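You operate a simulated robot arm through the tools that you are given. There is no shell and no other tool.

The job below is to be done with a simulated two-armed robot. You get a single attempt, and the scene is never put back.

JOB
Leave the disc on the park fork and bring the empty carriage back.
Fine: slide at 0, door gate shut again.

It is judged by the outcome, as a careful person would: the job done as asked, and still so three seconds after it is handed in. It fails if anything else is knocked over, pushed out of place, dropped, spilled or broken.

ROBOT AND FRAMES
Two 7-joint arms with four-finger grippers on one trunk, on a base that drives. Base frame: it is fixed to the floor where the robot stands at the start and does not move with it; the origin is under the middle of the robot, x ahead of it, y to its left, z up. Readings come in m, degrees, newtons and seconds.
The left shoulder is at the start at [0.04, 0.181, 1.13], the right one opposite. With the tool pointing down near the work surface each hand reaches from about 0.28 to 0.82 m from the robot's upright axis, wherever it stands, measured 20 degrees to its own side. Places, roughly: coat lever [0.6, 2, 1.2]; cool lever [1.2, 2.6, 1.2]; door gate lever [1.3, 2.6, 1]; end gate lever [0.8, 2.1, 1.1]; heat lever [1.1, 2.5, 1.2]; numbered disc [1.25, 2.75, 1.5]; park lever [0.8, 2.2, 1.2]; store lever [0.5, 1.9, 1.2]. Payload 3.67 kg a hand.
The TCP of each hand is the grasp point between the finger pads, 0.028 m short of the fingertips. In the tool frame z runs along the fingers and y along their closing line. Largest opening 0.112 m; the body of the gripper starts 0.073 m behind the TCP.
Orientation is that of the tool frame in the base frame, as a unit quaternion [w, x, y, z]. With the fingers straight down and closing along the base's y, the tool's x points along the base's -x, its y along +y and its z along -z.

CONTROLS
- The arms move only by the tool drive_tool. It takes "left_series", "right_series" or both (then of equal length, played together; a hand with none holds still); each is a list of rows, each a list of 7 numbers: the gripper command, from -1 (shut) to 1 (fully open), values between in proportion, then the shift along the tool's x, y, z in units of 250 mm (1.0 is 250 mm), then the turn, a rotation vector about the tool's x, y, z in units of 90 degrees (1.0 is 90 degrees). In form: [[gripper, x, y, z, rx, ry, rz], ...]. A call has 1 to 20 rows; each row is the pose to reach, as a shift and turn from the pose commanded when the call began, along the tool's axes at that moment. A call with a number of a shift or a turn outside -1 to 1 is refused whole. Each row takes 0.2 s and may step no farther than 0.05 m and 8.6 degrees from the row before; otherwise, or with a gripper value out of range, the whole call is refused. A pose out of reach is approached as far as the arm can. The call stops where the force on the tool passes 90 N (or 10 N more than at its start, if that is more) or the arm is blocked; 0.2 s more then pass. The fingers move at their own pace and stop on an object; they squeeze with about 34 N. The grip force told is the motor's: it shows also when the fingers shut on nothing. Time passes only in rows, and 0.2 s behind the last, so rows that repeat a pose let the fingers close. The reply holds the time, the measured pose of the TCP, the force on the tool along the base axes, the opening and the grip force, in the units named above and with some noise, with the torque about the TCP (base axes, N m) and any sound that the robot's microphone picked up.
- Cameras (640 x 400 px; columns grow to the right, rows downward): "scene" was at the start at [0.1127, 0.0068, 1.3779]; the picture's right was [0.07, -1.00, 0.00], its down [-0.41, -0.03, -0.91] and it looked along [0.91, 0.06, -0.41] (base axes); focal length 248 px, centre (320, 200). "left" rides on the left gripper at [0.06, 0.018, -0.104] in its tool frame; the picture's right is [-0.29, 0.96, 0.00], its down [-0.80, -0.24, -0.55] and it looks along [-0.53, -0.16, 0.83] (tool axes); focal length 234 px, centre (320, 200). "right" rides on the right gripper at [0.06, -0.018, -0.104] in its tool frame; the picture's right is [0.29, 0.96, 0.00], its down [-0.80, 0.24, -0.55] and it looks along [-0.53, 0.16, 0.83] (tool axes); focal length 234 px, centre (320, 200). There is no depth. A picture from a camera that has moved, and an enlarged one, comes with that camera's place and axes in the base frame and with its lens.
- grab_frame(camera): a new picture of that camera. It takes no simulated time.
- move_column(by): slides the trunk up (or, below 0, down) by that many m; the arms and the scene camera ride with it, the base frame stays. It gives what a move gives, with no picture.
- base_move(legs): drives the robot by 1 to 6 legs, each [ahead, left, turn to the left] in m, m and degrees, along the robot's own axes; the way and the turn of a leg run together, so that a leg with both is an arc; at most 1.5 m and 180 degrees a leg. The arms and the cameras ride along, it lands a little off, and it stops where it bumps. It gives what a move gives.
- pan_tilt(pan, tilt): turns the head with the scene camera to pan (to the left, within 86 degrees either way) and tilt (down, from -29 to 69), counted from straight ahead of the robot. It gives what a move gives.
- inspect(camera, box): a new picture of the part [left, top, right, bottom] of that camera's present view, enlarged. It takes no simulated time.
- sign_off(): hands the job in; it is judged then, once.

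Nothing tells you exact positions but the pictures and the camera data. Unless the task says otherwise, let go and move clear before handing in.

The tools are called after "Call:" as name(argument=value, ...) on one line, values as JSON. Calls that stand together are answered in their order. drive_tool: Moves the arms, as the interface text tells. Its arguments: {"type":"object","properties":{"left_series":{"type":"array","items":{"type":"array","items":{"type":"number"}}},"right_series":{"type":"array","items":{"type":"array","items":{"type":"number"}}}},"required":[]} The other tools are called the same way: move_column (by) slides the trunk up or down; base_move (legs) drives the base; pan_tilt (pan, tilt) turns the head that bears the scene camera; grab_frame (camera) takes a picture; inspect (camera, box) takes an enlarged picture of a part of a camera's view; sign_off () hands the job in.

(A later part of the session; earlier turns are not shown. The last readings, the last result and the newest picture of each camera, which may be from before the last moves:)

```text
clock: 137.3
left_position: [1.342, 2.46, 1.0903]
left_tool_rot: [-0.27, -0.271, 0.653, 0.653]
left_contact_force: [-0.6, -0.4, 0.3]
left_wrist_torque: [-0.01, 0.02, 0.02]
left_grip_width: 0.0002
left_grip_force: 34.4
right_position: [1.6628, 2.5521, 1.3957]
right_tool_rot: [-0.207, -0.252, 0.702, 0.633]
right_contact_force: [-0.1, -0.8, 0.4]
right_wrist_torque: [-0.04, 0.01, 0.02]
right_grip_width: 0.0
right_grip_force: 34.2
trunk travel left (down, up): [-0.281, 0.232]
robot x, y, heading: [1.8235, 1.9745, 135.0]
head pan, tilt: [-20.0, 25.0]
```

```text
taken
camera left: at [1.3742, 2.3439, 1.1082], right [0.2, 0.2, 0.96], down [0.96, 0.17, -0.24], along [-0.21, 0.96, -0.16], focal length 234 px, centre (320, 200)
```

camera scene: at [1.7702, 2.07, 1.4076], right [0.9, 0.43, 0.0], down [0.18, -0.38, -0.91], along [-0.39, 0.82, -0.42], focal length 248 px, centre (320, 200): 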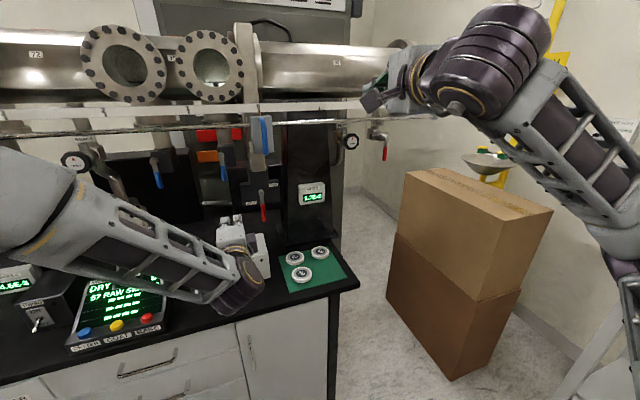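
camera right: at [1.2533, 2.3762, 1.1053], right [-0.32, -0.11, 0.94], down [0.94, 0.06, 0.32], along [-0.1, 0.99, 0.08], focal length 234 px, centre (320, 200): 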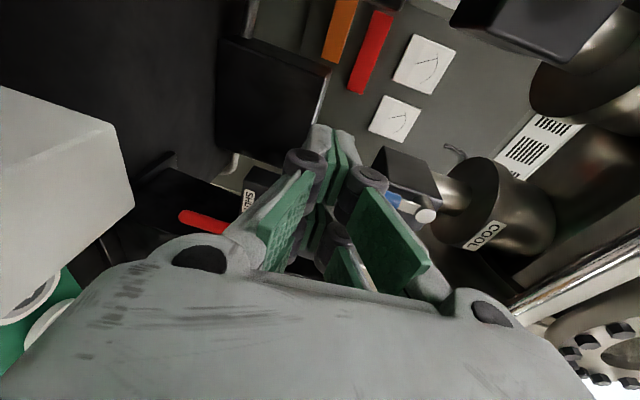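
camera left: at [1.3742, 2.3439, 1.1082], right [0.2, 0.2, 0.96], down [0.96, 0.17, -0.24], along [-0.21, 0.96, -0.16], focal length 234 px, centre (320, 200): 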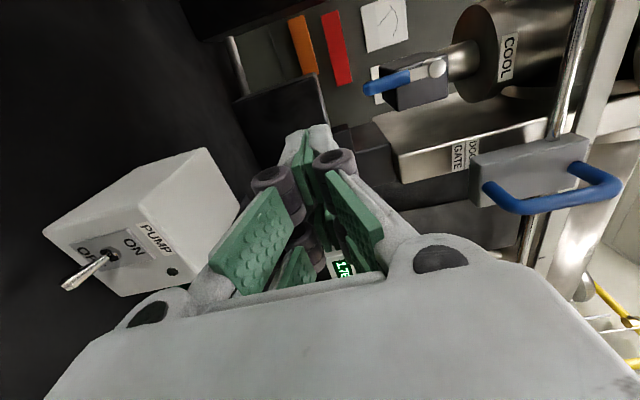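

The base landed well. I approach again: beside the red handle, then forward until the fingertips are level with it.

Call:
drive_tool(left_series=[[-1, -0.07, -0.055, 0.12, 0, 0, 0], [-1, -0.14, -0.11, 0.24, 0, 0, 0], [-1, -0.207, -0.161, 0.358, 0, 0, 0], [-1, -0.207, -0.19, 0.45, 0, 0, 0], [-1, -0.207, -0.2, 0.54, 0, 0, 0]])

Call:
grab_frame(camera="left")

Call:
inspect(camera="scene", box=[190, 130, 350, 280])

```text
clock: 138.6
left_position: [1.2826, 2.5918, 1.0394]
left_tool_rot: [-0.268, -0.272, 0.654, 0.653]
left_contact_force: [0.2, 0.5, 0.4]
left_wrist_torque: [0.01, 0.03, -0.01]
left_grip_width: 0.0002
left_grip_force: 34.2
right_position: [1.6629, 2.5525, 1.3956]
right_tool_rot: [-0.206, -0.252, 0.702, 0.633]
right_contact_force: [-0.3, 0.1, -0.7]
right_wrist_torque: [0.0, -0.02, -0.01]
right_grip_width: 0.0001
right_grip_force: 33.8
trunk travel left (down, up): [-0.281, 0.232]
robot x, y, heading: [1.8264, 1.9696, 135.1]
head pan, tilt: [-20.0, 25.0]
```

```text
taken
camera left: at [1.3144, 2.4771, 1.0578], right [0.2, 0.2, 0.96], down [0.96, 0.17, -0.24], along [-0.21, 0.96, -0.16], focal length 234 px, centre (320, 200)
```

left: 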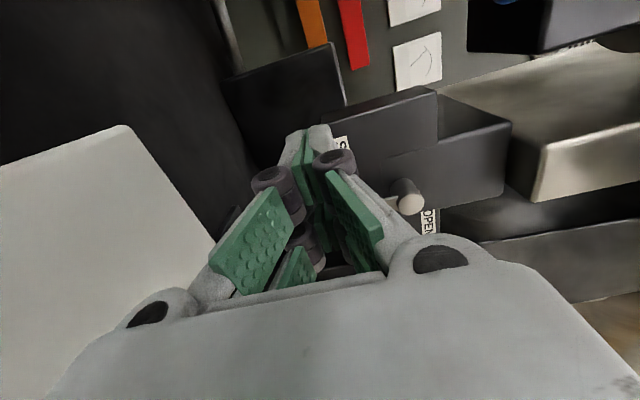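

```text
2.67 times, centred on (270, 205) of scene
camera zoom: at [1.7698, 2.0705, 1.4075], right [0.9, 0.43, 0.0], down [0.18, -0.38, -0.91], along [-0.39, 0.82, -0.42], focal length 661 px, centre (453, 187)
```

zoom: 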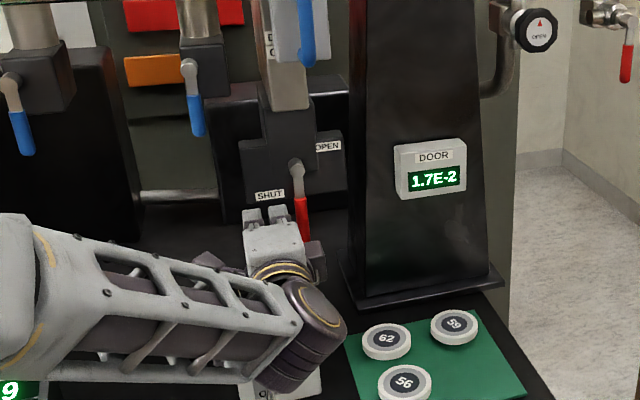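

The finger is about 3 cm left of the red handle at the right depth. I push the handle gently to the right along its arc, first part only.

Call:
drive_tool(left_series=[[-1, 0, 0, 0.05, 0, 0, 0], [-1, -0.0616, -0.005, 0.05, 0, 0, 0], [-1, -0.0976, -0.0056, 0.05, 0, 0, 0], [-1, -0.13, -0.012, 0.05, 0, 0, 0], [-1, -0.1624, -0.0184, 0.05, 0, 0, 0], [-1, -0.195, -0.016, 0.05, 0, 0, 0], [-1, -0.2284, -0.0136, 0.05, 0, 0, 0]])

Call:
inspect(camera="scene", box=[190, 130, 350, 280])

Call:
grab_frame(camera="left")

```text
clock: 140.2
left_position: [1.3172, 2.6407, 1.0373]
left_tool_rot: [-0.269, -0.271, 0.654, 0.654]
left_contact_force: [0.4, 0.1, 0.6]
left_wrist_torque: [-0.01, 0.0, 0.02]
left_grip_width: 0.0
left_grip_force: 35.5
right_position: [1.6624, 2.5518, 1.395]
right_tool_rot: [-0.206, -0.252, 0.702, 0.634]
right_contact_force: [-0.3, 0.2, 0.5]
right_wrist_torque: [0.01, 0.01, 0.04]
right_grip_width: 0.0
right_grip_force: 34.0
trunk travel left (down, up): [-0.281, 0.232]
robot x, y, heading: [1.8215, 1.9699, 135.3]
head pan, tilt: [-20.0, 25.0]
```

```text
2.67 times, centred on (270, 205) of scene
camera zoom: at [1.7707, 2.0702, 1.4076], right [0.9, 0.43, 0.0], down [0.18, -0.38, -0.91], along [-0.39, 0.82, -0.42], focal length 661 px, centre (453, 187)
```

zoom: 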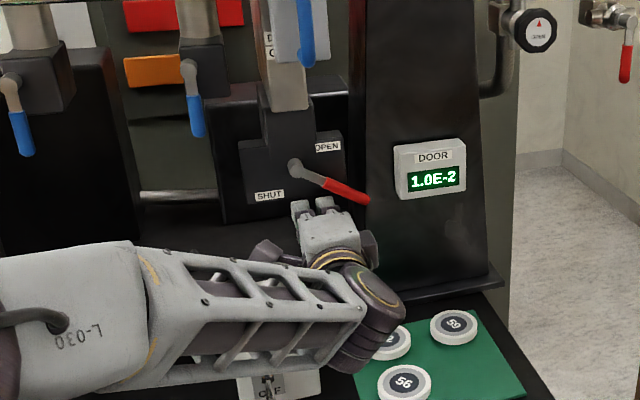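

```text
taken
camera left: at [1.3483, 2.5252, 1.0551], right [0.2, 0.2, 0.96], down [0.96, 0.17, -0.24], along [-0.21, 0.96, -0.16], focal length 234 px, centre (320, 200)
```

left: 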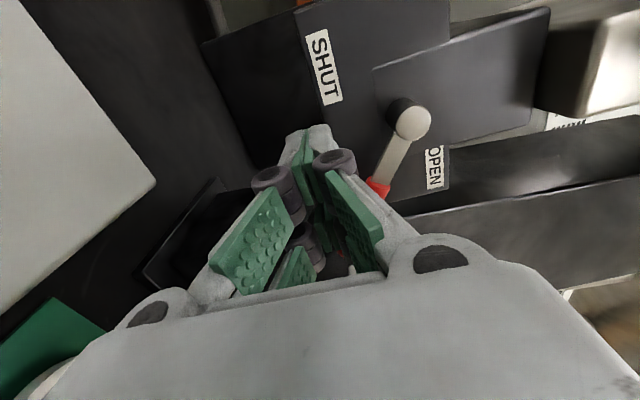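

The lever swings right toward OPEN and the door gauge is responding (1.0E-2). I continue along the arc to the stop.

Call:
drive_tool(left_series=[[-1, -0.0544, 0.0168, 0, 0, 0, 0], [-1, -0.082, 0.034, 0, 0, 0, 0], [-1, -0.1092, 0.0536, 0, 0, 0, 0], [-1, -0.132, 0.077, 0, 0, 0, 0], [-1, -0.1524, 0.1036, 0, 0, 0, 0], [-1, -0.168, 0.133, 0, 0, 0, 0], [-1, -0.1812, 0.1628, 0, 0, 0, 0]])

Call:
inspect(camera="scene", box=[190, 130, 350, 280])

Call:
grab_frame(camera="left")

```text
clock: 141.8
left_position: [1.3457, 2.6724, 1.0717]
left_tool_rot: [-0.267, -0.274, 0.656, 0.65]
left_contact_force: [-3.2, -11.0, -20.9]
left_wrist_torque: [-0.19, -0.26, 0.15]
left_grip_width: 0.0
left_grip_force: 35.2
right_position: [1.6595, 2.5512, 1.3941]
right_tool_rot: [-0.207, -0.253, 0.701, 0.633]
right_contact_force: [0.6, -0.3, -0.9]
right_wrist_torque: [-0.02, -0.03, 0.0]
right_grip_width: 0.0
right_grip_force: 33.9
trunk travel left (down, up): [-0.281, 0.232]
robot x, y, heading: [1.8259, 1.9692, 135.1]
head pan, tilt: [-20.0, 25.0]
```

```text
2.67 times, centred on (270, 205) of scene
camera zoom: at [1.7677, 2.0703, 1.4073], right [0.9, 0.43, 0.0], down [0.18, -0.38, -0.91], along [-0.39, 0.82, -0.42], focal length 661 px, centre (453, 187)
```

zoom: 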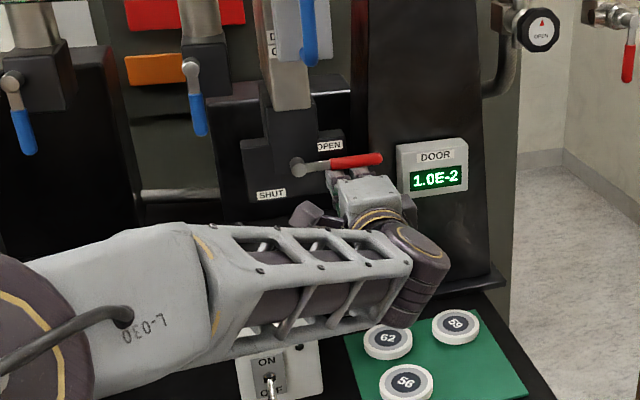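

```text
taken
camera left: at [1.3773, 2.5569, 1.0907], right [0.19, 0.21, 0.96], down [0.96, 0.17, -0.23], along [-0.21, 0.96, -0.17], focal length 234 px, centre (320, 200)
```

left: 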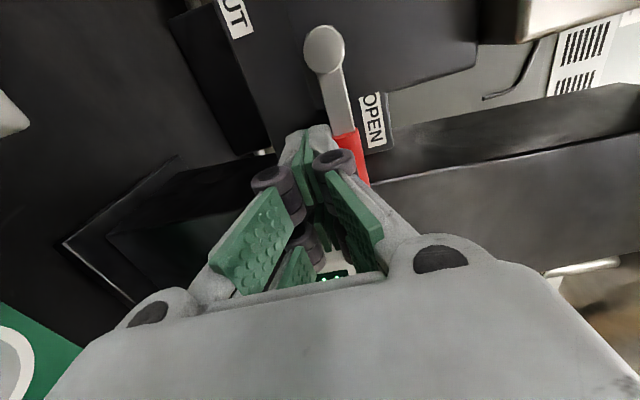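

The door gate lever is now horizontal at OPEN against its stop. I release it, withdraw, and roll the left hand to take the slide's blue handle.

Call:
drive_tool(left_series=[[-1, 0, -0.06, 0, 0, 0, 0], [-1, 0.02, -0.06, -0.15, 0, 0, 0], [-1, 0.02, -0.04, -0.32, 0, 0, 0], [-1, 0.02, 0, -0.5, 0, 0, 0], [-1, 0.02, 0, -0.62, 0, 0, 0]])

Call:
drive_tool(left_series=[[0.25, 0, 0.08, 0, 0, 0, -0.09], [0.25, 0.01, 0.16, 0, 0, 0, -0.18], [0.25, 0.02, 0.24, 0, 0, 0, -0.27], [0.25, 0.03, 0.32, 0, 0, 0, -0.36], [0.25, 0.04, 0.4, 0, 0, 0, -0.45], [0.25, 0.05, 0.48, 0, 0, 0, -0.54], [0.25, 0.06, 0.56, 0, 0, 0, -0.63], [0.25, 0.07, 0.64, 0, 0, 0, -0.72], [0.25, 0.08, 0.72, 0, 0, 0, -0.81], [0.25, 0.09, 0.8, 0, 0, 0, -0.9], [0.25, 0.1, 0.84, 0, 0, 0, -0.99]])

Call:
grab_frame(camera="left")

Call:
grab_frame(camera="scene")

Call:
inspect(camera="scene", box=[190, 100, 350, 230])

```text
clock: 142.9
left_position: [1.4318, 2.553, 1.0693]
left_tool_rot: [-0.272, -0.286, 0.655, 0.644]
left_contact_force: [-0.7, -0.2, 0.4]
left_wrist_torque: [-0.01, 0.01, -0.04]
left_grip_width: 0.0001
left_grip_force: 35.6
right_position: [1.6638, 2.55, 1.3953]
right_tool_rot: [-0.206, -0.253, 0.701, 0.634]
right_contact_force: [-0.9, 0.7, -0.2]
right_wrist_torque: [0.01, 0.0, 0.0]
right_grip_width: 0.0
right_grip_force: 34.0
trunk travel left (down, up): [-0.281, 0.232]
robot x, y, heading: [1.8239, 1.9687, 134.9]
head pan, tilt: [-20.0, 25.0]
```

```text
clock: 145.3
left_position: [1.4345, 2.5398, 1.2869]
left_tool_rot: [0.268, -0.652, 0.274, 0.654]
left_contact_force: [-0.5, -0.2, 0.5]
left_wrist_torque: [-0.03, 0.04, 0.0]
left_grip_width: 0.0702
left_grip_force: 0.1
right_position: [1.6624, 2.5531, 1.3945]
right_tool_rot: [-0.207, -0.252, 0.702, 0.634]
right_contact_force: [0.0, 0.1, -0.3]
right_wrist_torque: [-0.03, -0.01, -0.04]
right_grip_width: 0.0
right_grip_force: 33.7
trunk travel left (down, up): [-0.281, 0.232]
robot x, y, heading: [1.8248, 1.9729, 135.2]
head pan, tilt: [-20.0, 25.0]
```

```text
taken
camera left: at [1.4955, 2.4538, 1.2277], right [-0.68, -0.67, 0.3], down [0.57, -0.22, 0.8], along [-0.47, 0.71, 0.53], focal length 234 px, centre (320, 200)
```

left: 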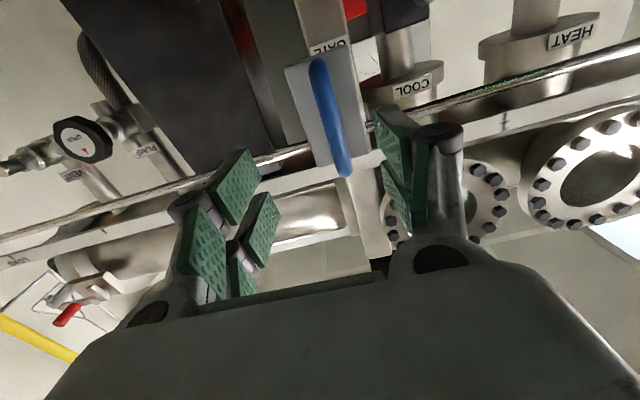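

```text
taken
camera scene: at [1.7697, 2.0698, 1.4076], right [0.9, 0.43, 0.0], down [0.18, -0.38, -0.91], along [-0.39, 0.82, -0.42], focal length 248 px, centre (320, 200)
```

scene: 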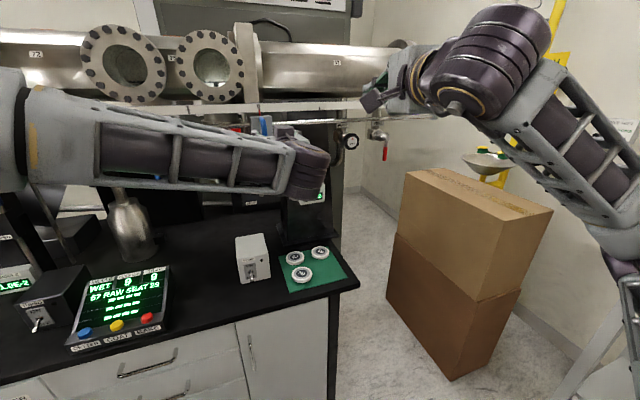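

```text
3.08 times, centred on (270, 165) of scene
camera zoom: at [1.7697, 2.0698, 1.4076], right [0.9, 0.43, 0.0], down [0.18, -0.38, -0.91], along [-0.39, 0.82, -0.42], focal length 762 px, centre (474, 308)
```

zoom: 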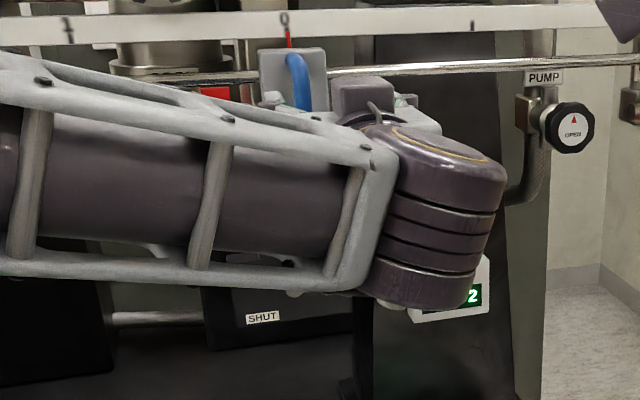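

The console's middle flag changed to WET with the gate opened, which is inherent in opening it. The hand is square in front of the blue slide handle; I move in and close on it.

Call:
drive_tool(left_series=[[0.25, 0.01, 0.04, 0.13, 0, 0, 0], [0.25, 0.02, 0.04, 0.26, 0, 0, 0], [0.25, 0.02, 0.04, 0.385, 0, 0, 0]])

Call:
grab_frame(camera="left")

Call:
inspect(camera="scene", box=[60, 250, 180, 360])

```text
clock: 146.2
left_position: [1.3593, 2.6049, 1.2811]
left_tool_rot: [0.267, -0.652, 0.275, 0.654]
left_contact_force: [-0.1, -0.6, 0.4]
left_wrist_torque: [-0.01, 0.02, 0.05]
left_grip_width: 0.0698
left_grip_force: 0.0
right_position: [1.6614, 2.5529, 1.3946]
right_tool_rot: [-0.206, -0.252, 0.701, 0.634]
right_contact_force: [0.1, -0.3, -0.9]
right_wrist_torque: [0.02, 0.01, -0.01]
right_grip_width: 0.0
right_grip_force: 33.3
trunk travel left (down, up): [-0.281, 0.232]
robot x, y, heading: [1.8247, 1.9704, 135.0]
head pan, tilt: [-20.0, 25.0]
```

```text
taken
camera left: at [1.4202, 2.517, 1.2219], right [-0.68, -0.67, 0.3], down [0.57, -0.22, 0.79], along [-0.47, 0.71, 0.53], focal length 234 px, centre (320, 200)
```

left: 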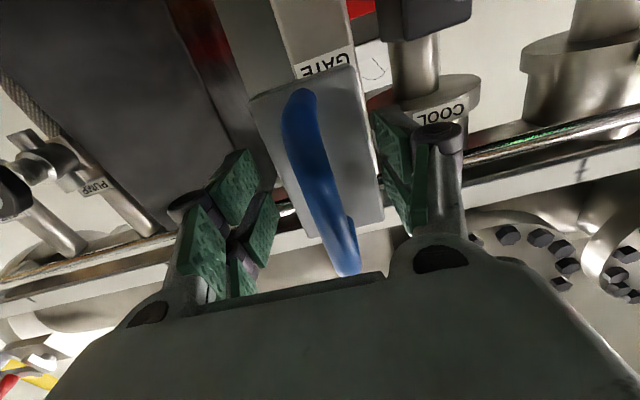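

```text
3.64 times, centred on (120, 305) of scene
camera zoom: at [1.7696, 2.0705, 1.4075], right [0.9, 0.43, 0.0], down [0.18, -0.38, -0.91], along [-0.39, 0.82, -0.42], focal length 901 px, centre (1047, -182)
```

zoom: 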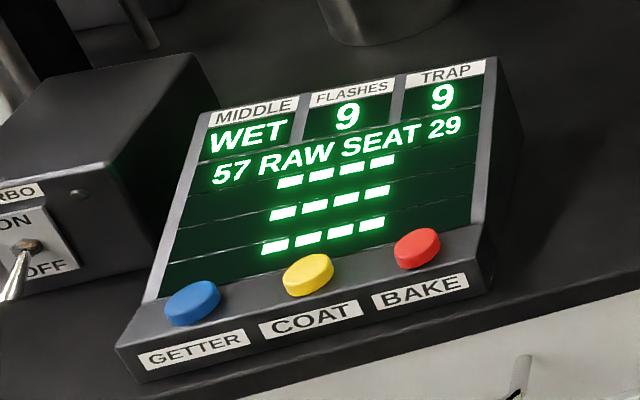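

The handle is between the fingers. I close the grip on it.

Call:
drive_tool(left_series=[[-1, 0, 0, 0, 0, 0, 0], [-1, 0, 0, 0, 0, 0, 0], [-1, 0, 0, 0, 0, 0, 0], [-1, 0, 0, 0, 0, 0, 0]])

Call:
grab_frame(camera="left")

Call:
inspect(camera="scene", box=[190, 80, 330, 180])

```text
clock: 147.2
left_position: [1.3588, 2.6012, 1.2825]
left_tool_rot: [0.267, -0.653, 0.272, 0.655]
left_contact_force: [-1.7, -5.4, -4.5]
left_wrist_torque: [2.04, -1.38, 0.66]
left_grip_width: 0.0559
left_grip_force: 44.9
right_position: [1.6617, 2.5515, 1.3957]
right_tool_rot: [-0.206, -0.253, 0.702, 0.634]
right_contact_force: [0.4, 0.4, 0.5]
right_wrist_torque: [-0.01, 0.02, 0.0]
right_grip_width: 0.0
right_grip_force: 33.8
trunk travel left (down, up): [-0.281, 0.232]
robot x, y, heading: [1.8241, 1.9724, 134.9]
head pan, tilt: [-20.0, 25.0]
```

```text
taken
camera left: at [1.4196, 2.5152, 1.2227], right [-0.68, -0.68, 0.3], down [0.57, -0.22, 0.8], along [-0.47, 0.7, 0.53], focal length 234 px, centre (320, 200)
```

left: 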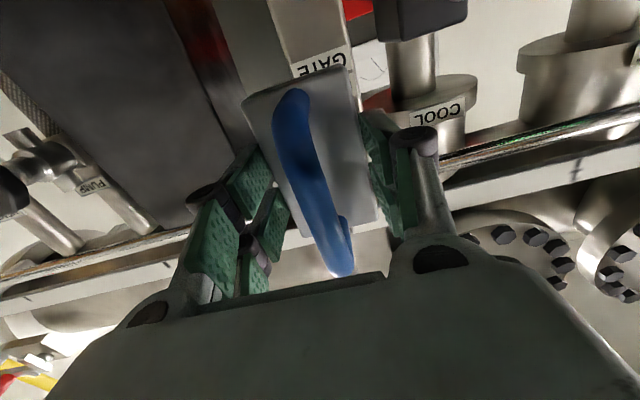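

```text
4.00 times, centred on (260, 130) of scene
camera zoom: at [1.7693, 2.0689, 1.4076], right [0.9, 0.43, 0.0], down [0.18, -0.38, -0.91], along [-0.39, 0.82, -0.42], focal length 991 px, centre (560, 480)
```

zoom: 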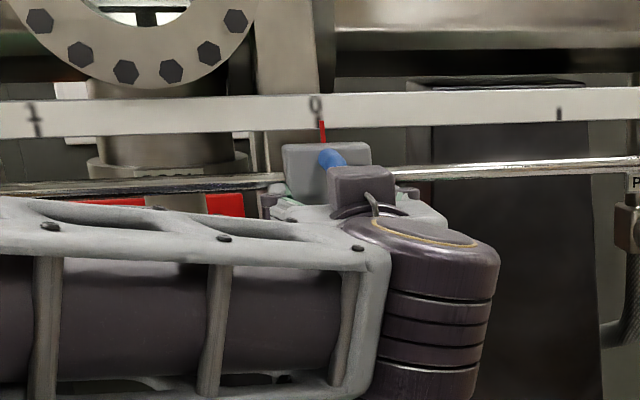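

The fingers closed on the slide block itself (5.6 cm wide), a firm hold with the pointer still at 0. Before moving I look into the COOL and HEAT windows.

Call:
pan_tilt(pan=5, tilt=0)

Call:
grab_frame(camera="scene")

Call:
inspect(camera="scene", box=[260, 130, 380, 205])

```text
clock: 148.0
left_position: [1.3588, 2.6031, 1.2815]
left_tool_rot: [0.267, -0.652, 0.275, 0.654]
left_contact_force: [-1.8, -6.4, -4.4]
left_wrist_torque: [1.96, -2.09, 0.33]
left_grip_width: 0.0558
left_grip_force: 45.0
right_position: [1.6609, 2.5512, 1.395]
right_tool_rot: [-0.205, -0.253, 0.701, 0.635]
right_contact_force: [-1.2, 0.5, -0.2]
right_wrist_torque: [-0.01, 0.01, -0.01]
right_grip_width: 0.0
right_grip_force: 33.5
trunk travel left (down, up): [-0.281, 0.232]
robot x, y, heading: [1.823, 1.9731, 135.0]
head pan, tilt: [5.0, 0.0]
```

```text
taken
camera scene: at [1.7392, 2.0432, 1.4479], right [0.64, 0.77, 0.0], down [0.0, 0.0, -1.0], along [-0.77, 0.64, 0.0], focal length 248 px, centre (320, 200)
```

scene: 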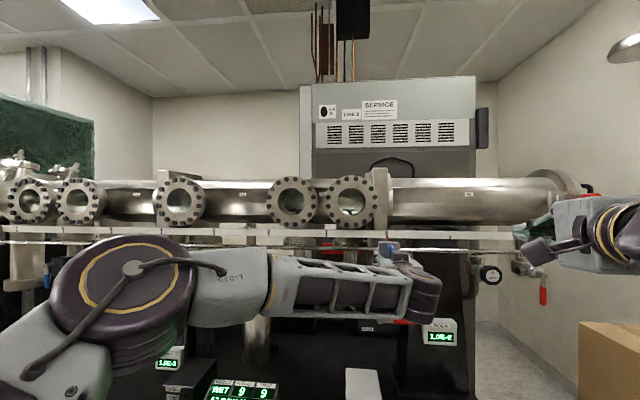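

```text
5.33 times, centred on (320, 168) of scene
camera zoom: at [1.7392, 2.0432, 1.4479], right [0.64, 0.77, 0.0], down [0.0, 0.0, -1.0], along [-0.77, 0.64, 0.0], focal length 1321 px, centre (320, 373)
```

zoom: 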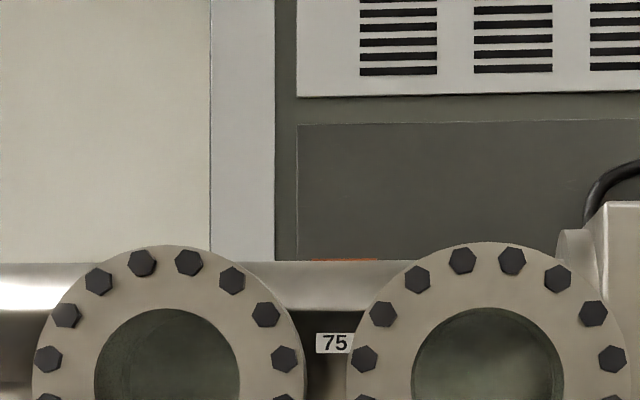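

I zoom on the windows at this level.

Call:
inspect(camera="scene", box=[320, 175, 384, 225])

Call:
inspect(camera="scene", box=[260, 175, 324, 225])

Call:
inspect(camera="scene", box=[150, 175, 214, 225])

```text
8.00 times, centred on (352, 200) of scene
camera zoom: at [1.7392, 2.0432, 1.4479], right [0.64, 0.77, 0.0], down [0.0, 0.0, -1.0], along [-0.77, 0.64, 0.0], focal length 1982 px, centre (64, 200)
```

zoom: 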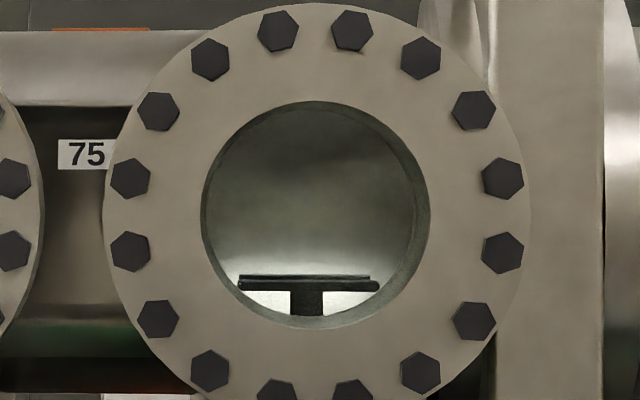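

```text
8.00 times, centred on (292, 200) of scene
camera zoom: at [1.7392, 2.0432, 1.4479], right [0.64, 0.77, 0.0], down [0.0, 0.0, -1.0], along [-0.77, 0.64, 0.0], focal length 1982 px, centre (544, 200)
```

zoom: 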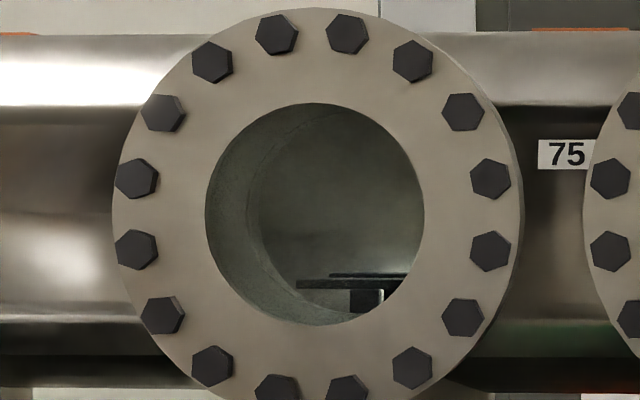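

```text
8.00 times, centred on (182, 200) of scene
camera zoom: at [1.7392, 2.0432, 1.4479], right [0.64, 0.77, 0.0], down [0.0, 0.0, -1.0], along [-0.77, 0.64, 0.0], focal length 1982 px, centre (1424, 200)
```

zoom: 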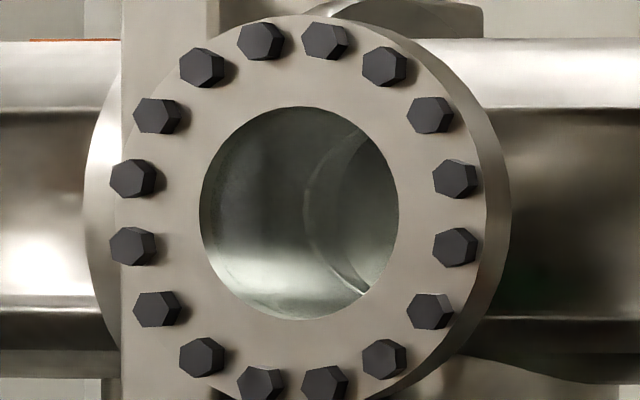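

All forks seen are low (z≈1.41), their stations spaced as COOL≈1, HEAT≈2, PARK≈4 on the scale. I start sliding left slowly and watch forces.

Call:
drive_tool(left_series=[[-1, 0, 0.05, 0, 0, 0, 0], [-1, 0, 0.12, 0, 0, 0, 0], [-1, 0, 0.2, 0, 0, 0, 0], [-1, 0, 0.28, 0, 0, 0, 0], [-1, 0, 0.36, 0, 0, 0, 0]])

Call:
grab_frame(camera="scene")

Call:
inspect(camera="scene", box=[320, 175, 384, 225])

Call:
inspect(camera="scene", box=[300, 220, 420, 270])

```text
clock: 149.2
left_position: [1.2926, 2.5373, 1.2816]
left_tool_rot: [0.267, -0.653, 0.274, 0.654]
left_contact_force: [0.9, -3.0, -5.8]
left_wrist_torque: [0.54, -1.74, -0.26]
left_grip_width: 0.056
left_grip_force: 44.9
right_position: [1.6612, 2.5511, 1.3944]
right_tool_rot: [-0.206, -0.253, 0.701, 0.635]
right_contact_force: [-1.1, 0.3, 0.0]
right_wrist_torque: [0.01, -0.02, -0.04]
right_grip_width: 0.0001
right_grip_force: 33.8
trunk travel left (down, up): [-0.281, 0.232]
robot x, y, heading: [1.8218, 1.9713, 135.4]
head pan, tilt: [5.0, 0.0]
```

```text
taken
camera scene: at [1.7384, 2.0432, 1.4479], right [0.64, 0.77, 0.0], down [0.0, 0.0, -1.0], along [-0.77, 0.64, 0.0], focal length 248 px, centre (320, 200)
```

scene: 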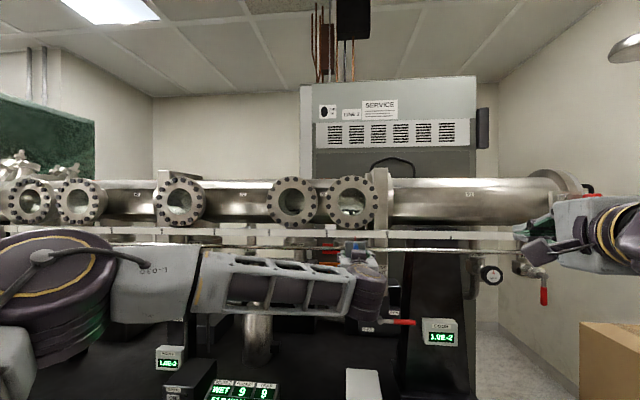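

```text
8.00 times, centred on (352, 200) of scene
camera zoom: at [1.7384, 2.0432, 1.4479], right [0.64, 0.77, 0.0], down [0.0, 0.0, -1.0], along [-0.77, 0.64, 0.0], focal length 1982 px, centre (64, 200)
```

zoom: 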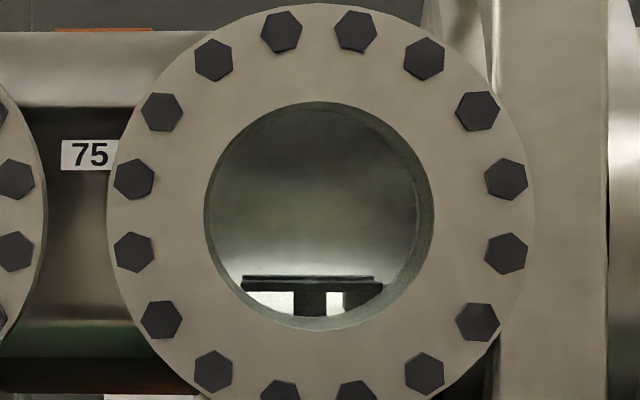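

```text
5.33 times, centred on (360, 245) of scene
camera zoom: at [1.7384, 2.0432, 1.4479], right [0.64, 0.77, 0.0], down [0.0, 0.0, -1.0], along [-0.77, 0.64, 0.0], focal length 1321 px, centre (107, -40)
```

zoom: 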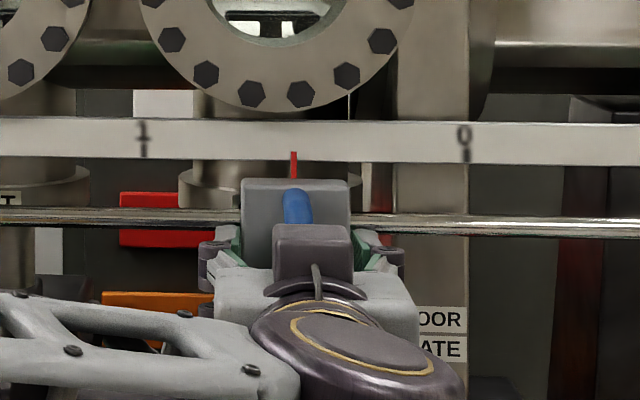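

The slide moves freely (now about 0.53). I continue to about 0.9 and look into the COOL window.

Call:
drive_tool(left_series=[[-1, 0, 0.06, 0, 0, 0, 0], [-1, 0, 0.13, 0, 0, 0, 0], [-1, 0, 0.2, 0, 0, 0, 0]])

Call:
inspect(camera="scene", box=[320, 175, 384, 225])

Call:
inspect(camera="scene", box=[290, 190, 410, 270])

```text
clock: 150.0
left_position: [1.2587, 2.5049, 1.2825]
left_tool_rot: [0.266, -0.653, 0.273, 0.654]
left_contact_force: [3.8, -3.0, -12.9]
left_wrist_torque: [1.04, -1.57, 0.06]
left_grip_width: 0.0561
left_grip_force: 45.0
right_position: [1.6603, 2.5522, 1.3945]
right_tool_rot: [-0.206, -0.252, 0.702, 0.634]
right_contact_force: [0.0, -0.8, 0.1]
right_wrist_torque: [-0.04, -0.02, 0.0]
right_grip_width: 0.0
right_grip_force: 33.6
trunk travel left (down, up): [-0.281, 0.232]
robot x, y, heading: [1.8268, 1.9733, 135.2]
head pan, tilt: [5.0, 0.0]
```

```text
8.00 times, centred on (352, 200) of scene
camera zoom: at [1.7387, 2.0442, 1.4478], right [0.64, 0.77, 0.0], down [0.0, 0.0, -1.0], along [-0.77, 0.64, 0.0], focal length 1982 px, centre (64, 200)
```

zoom: 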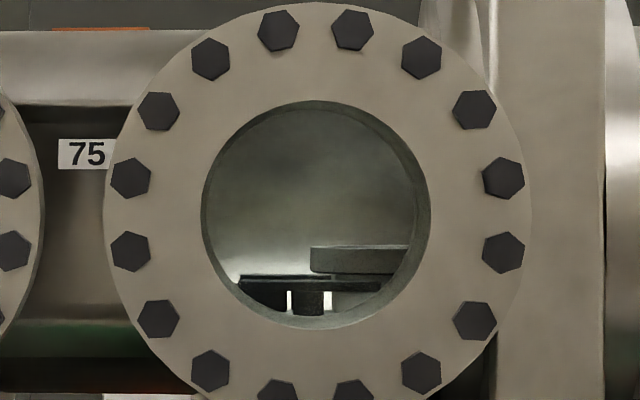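

```text
5.00 times, centred on (350, 230) of scene
camera zoom: at [1.7387, 2.0442, 1.4478], right [0.64, 0.77, 0.0], down [0.0, 0.0, -1.0], along [-0.77, 0.64, 0.0], focal length 1239 px, centre (170, 50)
```

zoom: 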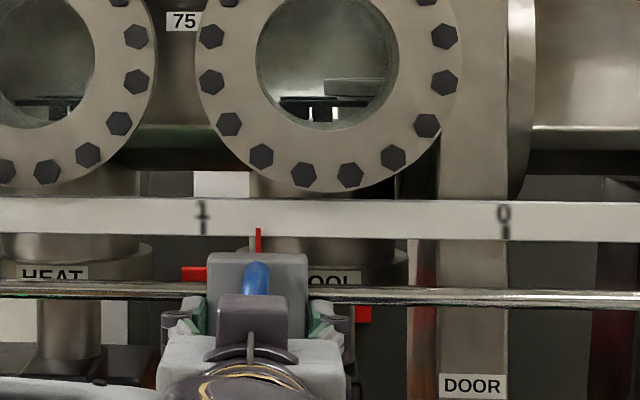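

The disc now shows in the COOL window, riding just above the fork; its centre will be over COOL at scale 1.0, so PARK should be at 4.0. I continue to the left toward 2, then check the arm's reach.

Call:
drive_tool(left_series=[[-1, 0.01, 0.07, 0, 0, 0, 0], [-1, 0.01, 0.15, 0, 0, 0, 0], [-1, 0.01, 0.23, 0, 0, 0, 0], [-1, 0.01, 0.31, 0, 0, 0, 0], [-1, 0.01, 0.39, 0, 0, 0, 0], [-1, 0.01, 0.47, 0, 0, 0, 0]])

Call:
grab_frame(camera="scene")

Call:
inspect(camera="scene", box=[240, 170, 400, 270])

```text
clock: 151.4
left_position: [1.1739, 2.421, 1.2833]
left_tool_rot: [0.266, -0.653, 0.274, 0.654]
left_contact_force: [-9.7, 9.0, -3.4]
left_wrist_torque: [1.05, -1.46, -0.15]
left_grip_width: 0.0559
left_grip_force: 45.2
right_position: [1.659, 2.5531, 1.3936]
right_tool_rot: [-0.205, -0.252, 0.703, 0.633]
right_contact_force: [0.7, 0.0, 0.0]
right_wrist_torque: [-0.01, -0.01, -0.03]
right_grip_width: 0.0
right_grip_force: 33.8
trunk travel left (down, up): [-0.281, 0.232]
robot x, y, heading: [1.8246, 1.9687, 135.0]
head pan, tilt: [5.0, 0.0]
```

```text
taken
camera scene: at [1.7365, 2.0454, 1.4477], right [0.64, 0.77, 0.0], down [0.0, 0.0, -1.0], along [-0.77, 0.64, 0.0], focal length 248 px, centre (320, 200)
```

scene: 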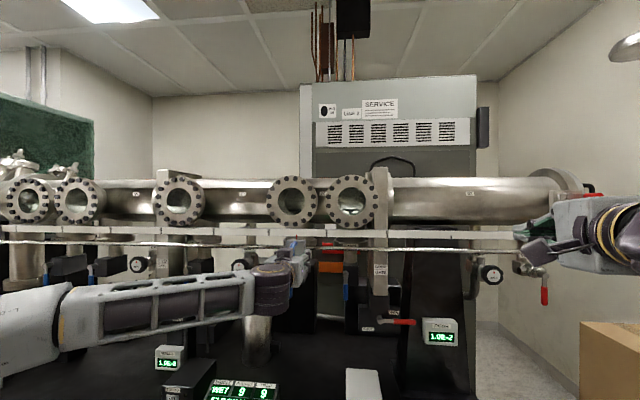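

```text
4.00 times, centred on (320, 220) of scene
camera zoom: at [1.7365, 2.0454, 1.4477], right [0.64, 0.77, 0.0], down [0.0, 0.0, -1.0], along [-0.77, 0.64, 0.0], focal length 991 px, centre (320, 120)
```

zoom: 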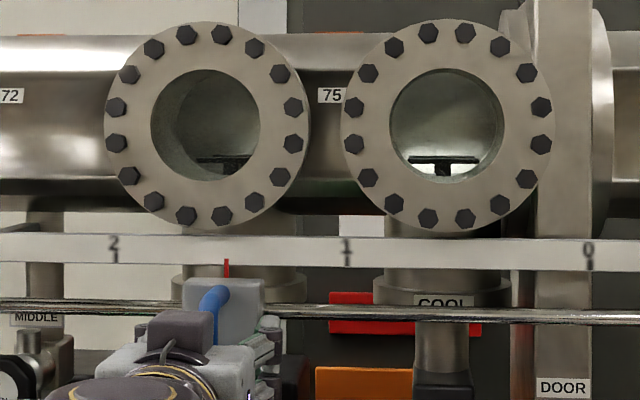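

Slide at about 1.5, riding well. I carry on to the left past HEAT.

Call:
drive_tool(left_series=[[-1, 0, 0.07, 0.01, 0, 0, 0], [-1, 0, 0.15, 0.015, 0, 0, 0], [-1, 0, 0.23, 0.02, 0, 0, 0], [-1, 0, 0.31, 0.02, 0, 0, 0], [-1, 0, 0.39, 0.02, 0, 0, 0], [-1, 0, 0.47, 0.02, 0, 0, 0]])

Call:
inspect(camera="scene", box=[180, 170, 340, 270])

```text
clock: 152.8
left_position: [1.0896, 2.3373, 1.2823]
left_tool_rot: [0.267, -0.653, 0.274, 0.654]
left_contact_force: [9.7, -9.7, -17.9]
left_wrist_torque: [0.95, -1.9, 0.34]
left_grip_width: 0.0561
left_grip_force: 45.4
right_position: [1.6614, 2.5498, 1.396]
right_tool_rot: [-0.206, -0.252, 0.701, 0.634]
right_contact_force: [-0.1, -0.7, 0.5]
right_wrist_torque: [0.01, -0.02, -0.02]
right_grip_width: 0.0
right_grip_force: 33.6
trunk travel left (down, up): [-0.281, 0.232]
robot x, y, heading: [1.8253, 1.9701, 134.9]
head pan, tilt: [5.0, 0.0]
```

```text
4.00 times, centred on (260, 220) of scene
camera zoom: at [1.7385, 2.0421, 1.4479], right [0.64, 0.77, 0.0], down [0.0, 0.0, -1.0], along [-0.77, 0.64, 0.0], focal length 991 px, centre (560, 120)
```

zoom: 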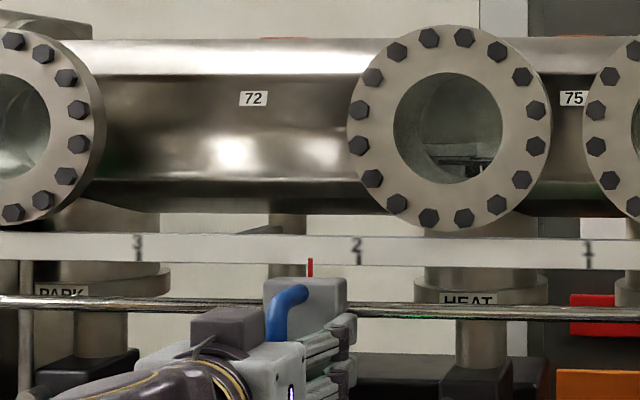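

Slide at about 2.2, past HEAT. I correct the small side loads and continue toward 3.

Call:
drive_tool(left_series=[[-1, 0.015, 0.06, -0.012, 0, 0, 0], [-1, 0.02, 0.14, -0.012, 0, 0, 0], [-1, 0.02, 0.22, -0.012, 0, 0, 0], [-1, 0.02, 0.3, -0.012, 0, 0, 0], [-1, 0.02, 0.38, -0.012, 0, 0, 0], [-1, 0.02, 0.46, -0.012, 0, 0, 0], [-1, 0.02, 0.54, -0.012, 0, 0, 0]])

Call:
grab_frame(camera="scene")

Call:
inspect(camera="scene", box=[140, 170, 300, 270])

```text
clock: 154.4
left_position: [0.9955, 2.2433, 1.2814]
left_tool_rot: [0.267, -0.652, 0.272, 0.656]
left_contact_force: [-22.5, 19.1, 24.1]
left_wrist_torque: [1.75, -1.55, 0.21]
left_grip_width: 0.0563
left_grip_force: 45.1
right_position: [1.66, 2.5547, 1.3954]
right_tool_rot: [-0.206, -0.253, 0.702, 0.633]
right_contact_force: [0.5, -0.6, -0.9]
right_wrist_torque: [0.03, -0.05, -0.04]
right_grip_width: 0.0003
right_grip_force: 33.4
trunk travel left (down, up): [-0.281, 0.232]
robot x, y, heading: [1.8223, 1.9715, 135.1]
head pan, tilt: [5.0, 0.0]
```

```text
taken
camera scene: at [1.7376, 2.0456, 1.4479], right [0.64, 0.77, 0.0], down [0.0, 0.0, -1.0], along [-0.77, 0.64, 0.0], focal length 248 px, centre (320, 200)
```

scene: 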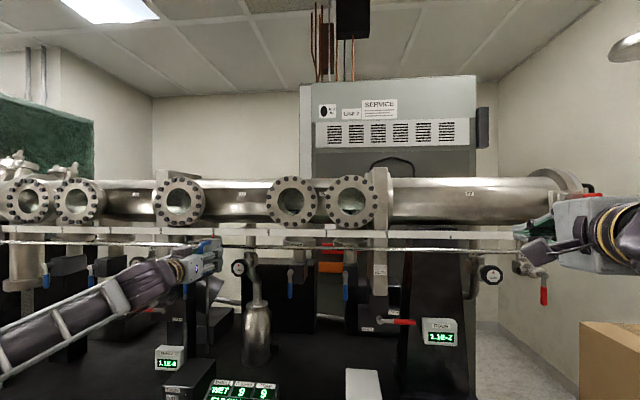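

```text
4.00 times, centred on (220, 220) of scene
camera zoom: at [1.7376, 2.0456, 1.4479], right [0.64, 0.77, 0.0], down [0.0, 0.0, -1.0], along [-0.77, 0.64, 0.0], focal length 991 px, centre (720, 120)
```

zoom: 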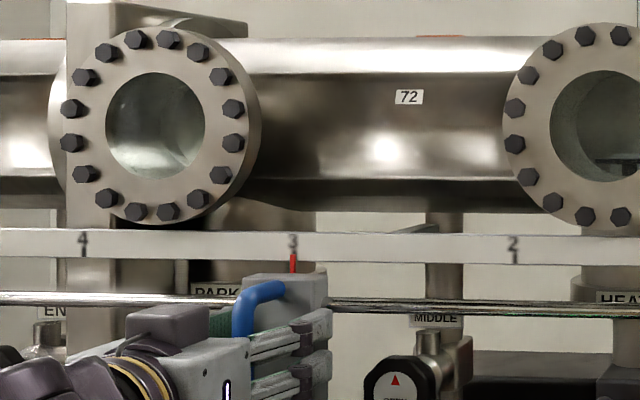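

Slide at 3.0. I rebalance the hand and move on to just short of 4 (PARK).

Call:
drive_tool(left_series=[[-1, -0.012, 0.06, 0.012, 0, 0, 0], [-1, -0.012, 0.14, 0.012, 0, 0, 0], [-1, -0.012, 0.22, 0.012, 0, 0, 0], [-1, -0.012, 0.3, 0.012, 0, 0, 0], [-1, -0.012, 0.38, 0.012, 0, 0, 0], [-1, -0.012, 0.46, 0.012, 0, 0, 0], [-1, -0.012, 0.53, 0.012, 0, 0, 0], [-1, -0.012, 0.6, 0.012, 0, 0, 0]])

Call:
pan_tilt(pan=35, tilt=0)

Call:
grab_frame(camera="scene")

Call:
inspect(camera="scene", box=[240, 170, 400, 270])

```text
clock: 156.2
left_position: [0.886, 2.1366, 1.2824]
left_tool_rot: [-0.266, 0.655, -0.273, -0.653]
left_contact_force: [13.0, -12.2, -24.2]
left_wrist_torque: [0.75, -2.44, 0.0]
left_grip_width: 0.056
left_grip_force: 44.5
right_position: [1.6588, 2.5492, 1.3964]
right_tool_rot: [-0.205, -0.254, 0.701, 0.634]
right_contact_force: [-0.4, -0.3, 0.2]
right_wrist_torque: [0.01, -0.02, 0.01]
right_grip_width: 0.0
right_grip_force: 33.9
trunk travel left (down, up): [-0.281, 0.232]
robot x, y, heading: [1.8223, 1.9734, 135.4]
head pan, tilt: [5.0, 0.0]
```

```text
clock: 157.2
left_position: [0.887, 2.1383, 1.2837]
left_tool_rot: [-0.267, 0.654, -0.274, -0.653]
left_contact_force: [13.4, -17.4, -28.4]
left_wrist_torque: [1.02, -2.04, 0.11]
left_grip_width: 0.0561
left_grip_force: 44.6
right_position: [1.6607, 2.5489, 1.3959]
right_tool_rot: [-0.205, -0.253, 0.701, 0.634]
right_contact_force: [-0.1, 0.0, -0.8]
right_wrist_torque: [-0.02, 0.02, 0.02]
right_grip_width: 0.0
right_grip_force: 33.8
trunk travel left (down, up): [-0.281, 0.232]
robot x, y, heading: [1.8244, 1.9735, 135.5]
head pan, tilt: [35.0, 0.0]
```

```text
taken
camera scene: at [1.7183, 1.9988, 1.4478], right [0.17, 0.99, 0.0], down [0.0, 0.0, -1.0], along [-0.99, 0.17, 0.0], focal length 248 px, centre (320, 200)
```

scene: 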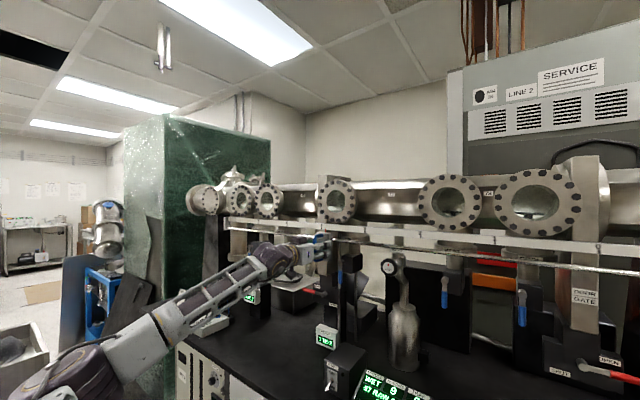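

```text
4.00 times, centred on (320, 220) of scene
camera zoom: at [1.7183, 1.9988, 1.4478], right [0.17, 0.99, 0.0], down [0.0, 0.0, -1.0], along [-0.99, 0.17, 0.0], focal length 991 px, centre (320, 120)
```

zoom: 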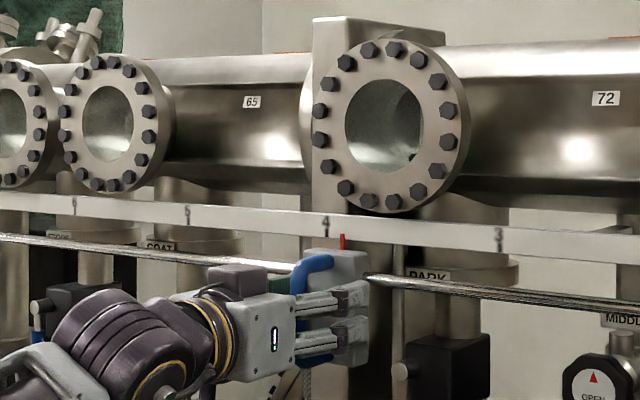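

The pointer reads about 3.9. I nudge toward 4.0 and look through the wrist camera at the PARK window above.

Call:
drive_tool(left_series=[[-1, 0.008, 0.02, -0.008, 0, 0, 0], [-1, 0.012, 0.04, -0.01, 0, 0, 0], [-1, 0.012, 0.06, -0.01, 0, 0, 0]])

Call:
grab_frame(camera="left")

Call:
inspect(camera="scene", box=[290, 170, 370, 240])

```text
clock: 158.0
left_position: [0.8786, 2.1296, 1.2823]
left_tool_rot: [0.268, -0.652, 0.274, 0.654]
left_contact_force: [-1.8, 3.4, -9.2]
left_wrist_torque: [0.45, -2.62, -1.0]
left_grip_width: 0.0561
left_grip_force: 44.5
right_position: [1.6604, 2.5537, 1.3952]
right_tool_rot: [-0.205, -0.253, 0.702, 0.634]
right_contact_force: [0.2, -0.7, -0.7]
right_wrist_torque: [0.03, 0.02, -0.01]
right_grip_width: 0.0
right_grip_force: 33.7
trunk travel left (down, up): [-0.281, 0.232]
robot x, y, heading: [1.8223, 1.9736, 135.4]
head pan, tilt: [35.0, 0.0]
```

```text
taken
camera left: at [0.9388, 2.0432, 1.2236], right [-0.68, -0.67, 0.3], down [0.57, -0.22, 0.79], along [-0.47, 0.71, 0.53], focal length 234 px, centre (320, 200)
```

left: 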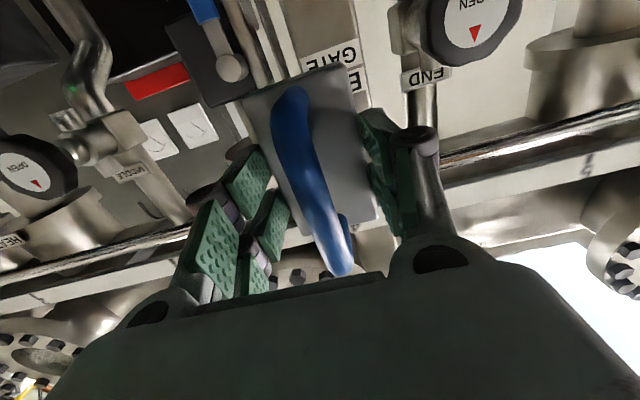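

```text
5.71 times, centred on (330, 205) of scene
camera zoom: at [1.7176, 2.0026, 1.4478], right [0.17, 0.99, 0.0], down [0.0, 0.0, -1.0], along [-0.99, 0.17, 0.0], focal length 1416 px, centre (263, 171)
```

zoom: 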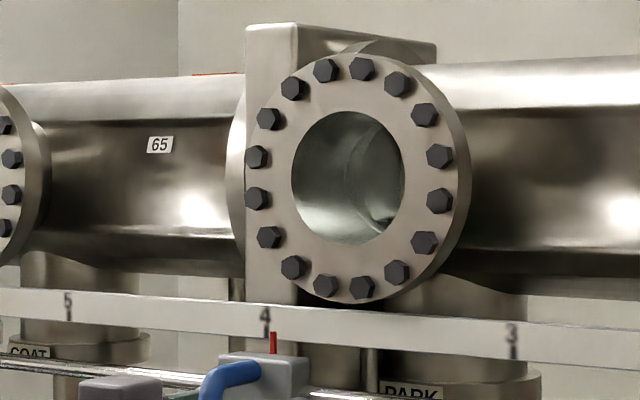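

The pointer is at about 3.97. I nudge the last few millimetres to 4.0 and check again.

Call:
drive_tool(left_series=[[-1, 0.003, 0.012, 0, 0, 0, 0], [-1, 0.004, 0.024, 0, 0, 0, 0], [-1, 0.004, 0.024, 0, 0, 0, 0]])

Call:
inspect(camera="scene", box=[300, 210, 350, 240])

```text
clock: 158.8
left_position: [0.8731, 2.1249, 1.2831]
left_tool_rot: [0.268, -0.651, 0.274, 0.655]
left_contact_force: [-21.3, 15.5, 9.7]
left_wrist_torque: [1.68, -1.95, -0.23]
left_grip_width: 0.056
left_grip_force: 44.9
right_position: [1.6593, 2.5544, 1.3947]
right_tool_rot: [-0.206, -0.253, 0.703, 0.633]
right_contact_force: [-0.9, 0.2, 0.2]
right_wrist_torque: [-0.01, -0.01, 0.0]
right_grip_width: 0.0001
right_grip_force: 33.4
trunk travel left (down, up): [-0.281, 0.232]
robot x, y, heading: [1.8237, 1.9708, 135.3]
head pan, tilt: [35.0, 0.0]
```

```text
12.80 times, centred on (325, 225) of scene
camera zoom: at [1.717, 2.0045, 1.4478], right [0.17, 0.99, 0.0], down [0.0, 0.0, -1.0], along [-0.99, 0.17, 0.0], focal length 3171 px, centre (256, -120)
```

zoom: 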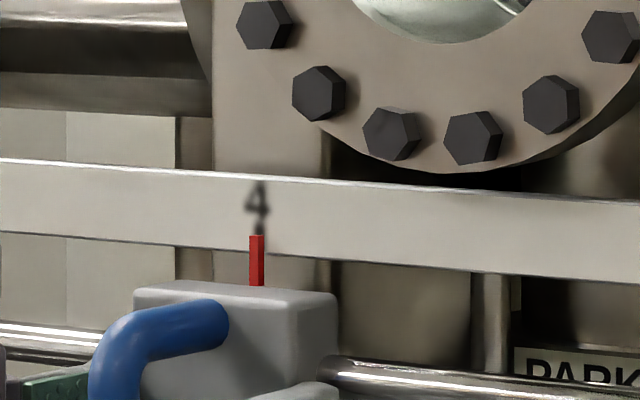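

The pointer is exactly on 4. I open the hand, withdraw straight back, and then shift the base left to look squarely into the PARK window.

Call:
drive_tool(left_series=[[0.4, 0, 0, 0.01, 0, 0, 0], [0.4, 0, 0, 0.01, 0, 0, 0], [0.4, 0, 0, 0, 0, 0, 0], [0.4, 0, 0, -0.12, 0, 0, 0], [0.4, 0, 0, -0.28, 0, 0, 0], [0.4, 0, 0, -0.45, 0, 0, 0], [0.4, 0, 0, -0.6, 0, 0, 0]])

Call:
inspect(camera="scene", box=[290, 190, 370, 250])

Call:
grab_frame(camera="left")

```text
clock: 160.4
left_position: [0.9848, 2.0151, 1.2841]
left_tool_rot: [0.267, -0.651, 0.275, 0.655]
left_contact_force: [-0.4, 0.3, 0.5]
left_wrist_torque: [0.01, -0.02, 0.03]
left_grip_width: 0.0784
left_grip_force: 0.1
right_position: [1.6647, 2.5508, 1.3961]
right_tool_rot: [-0.206, -0.251, 0.701, 0.635]
right_contact_force: [0.3, 0.6, 0.1]
right_wrist_torque: [-0.01, 0.01, -0.02]
right_grip_width: 0.0001
right_grip_force: 33.8
trunk travel left (down, up): [-0.281, 0.232]
robot x, y, heading: [1.8231, 1.9748, 135.2]
head pan, tilt: [35.0, 0.0]
```

```text
6.67 times, centred on (330, 220) of scene
camera zoom: at [1.7225, 2.0007, 1.4482], right [0.17, 0.99, 0.0], down [0.0, 0.0, -1.0], along [-0.99, 0.17, 0.0], focal length 1652 px, centre (253, 67)
```

zoom: 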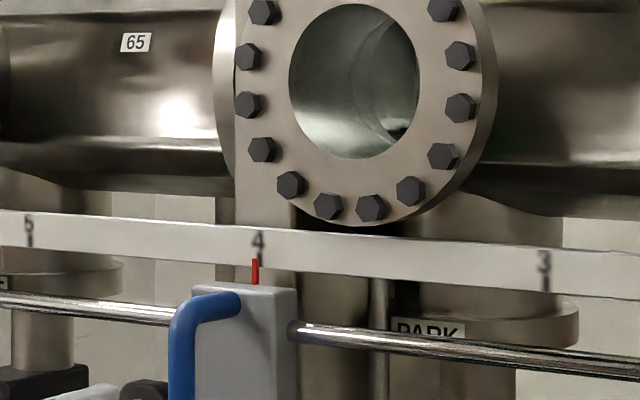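

```text
taken
camera left: at [1.0457, 1.9286, 1.2247], right [-0.68, -0.67, 0.3], down [0.57, -0.22, 0.79], along [-0.47, 0.71, 0.53], focal length 234 px, centre (320, 200)
```

left: 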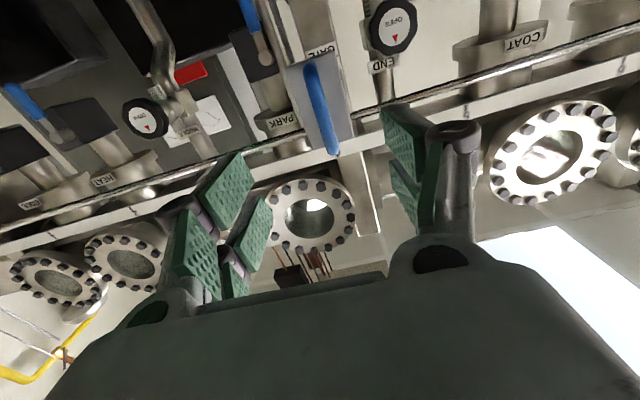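

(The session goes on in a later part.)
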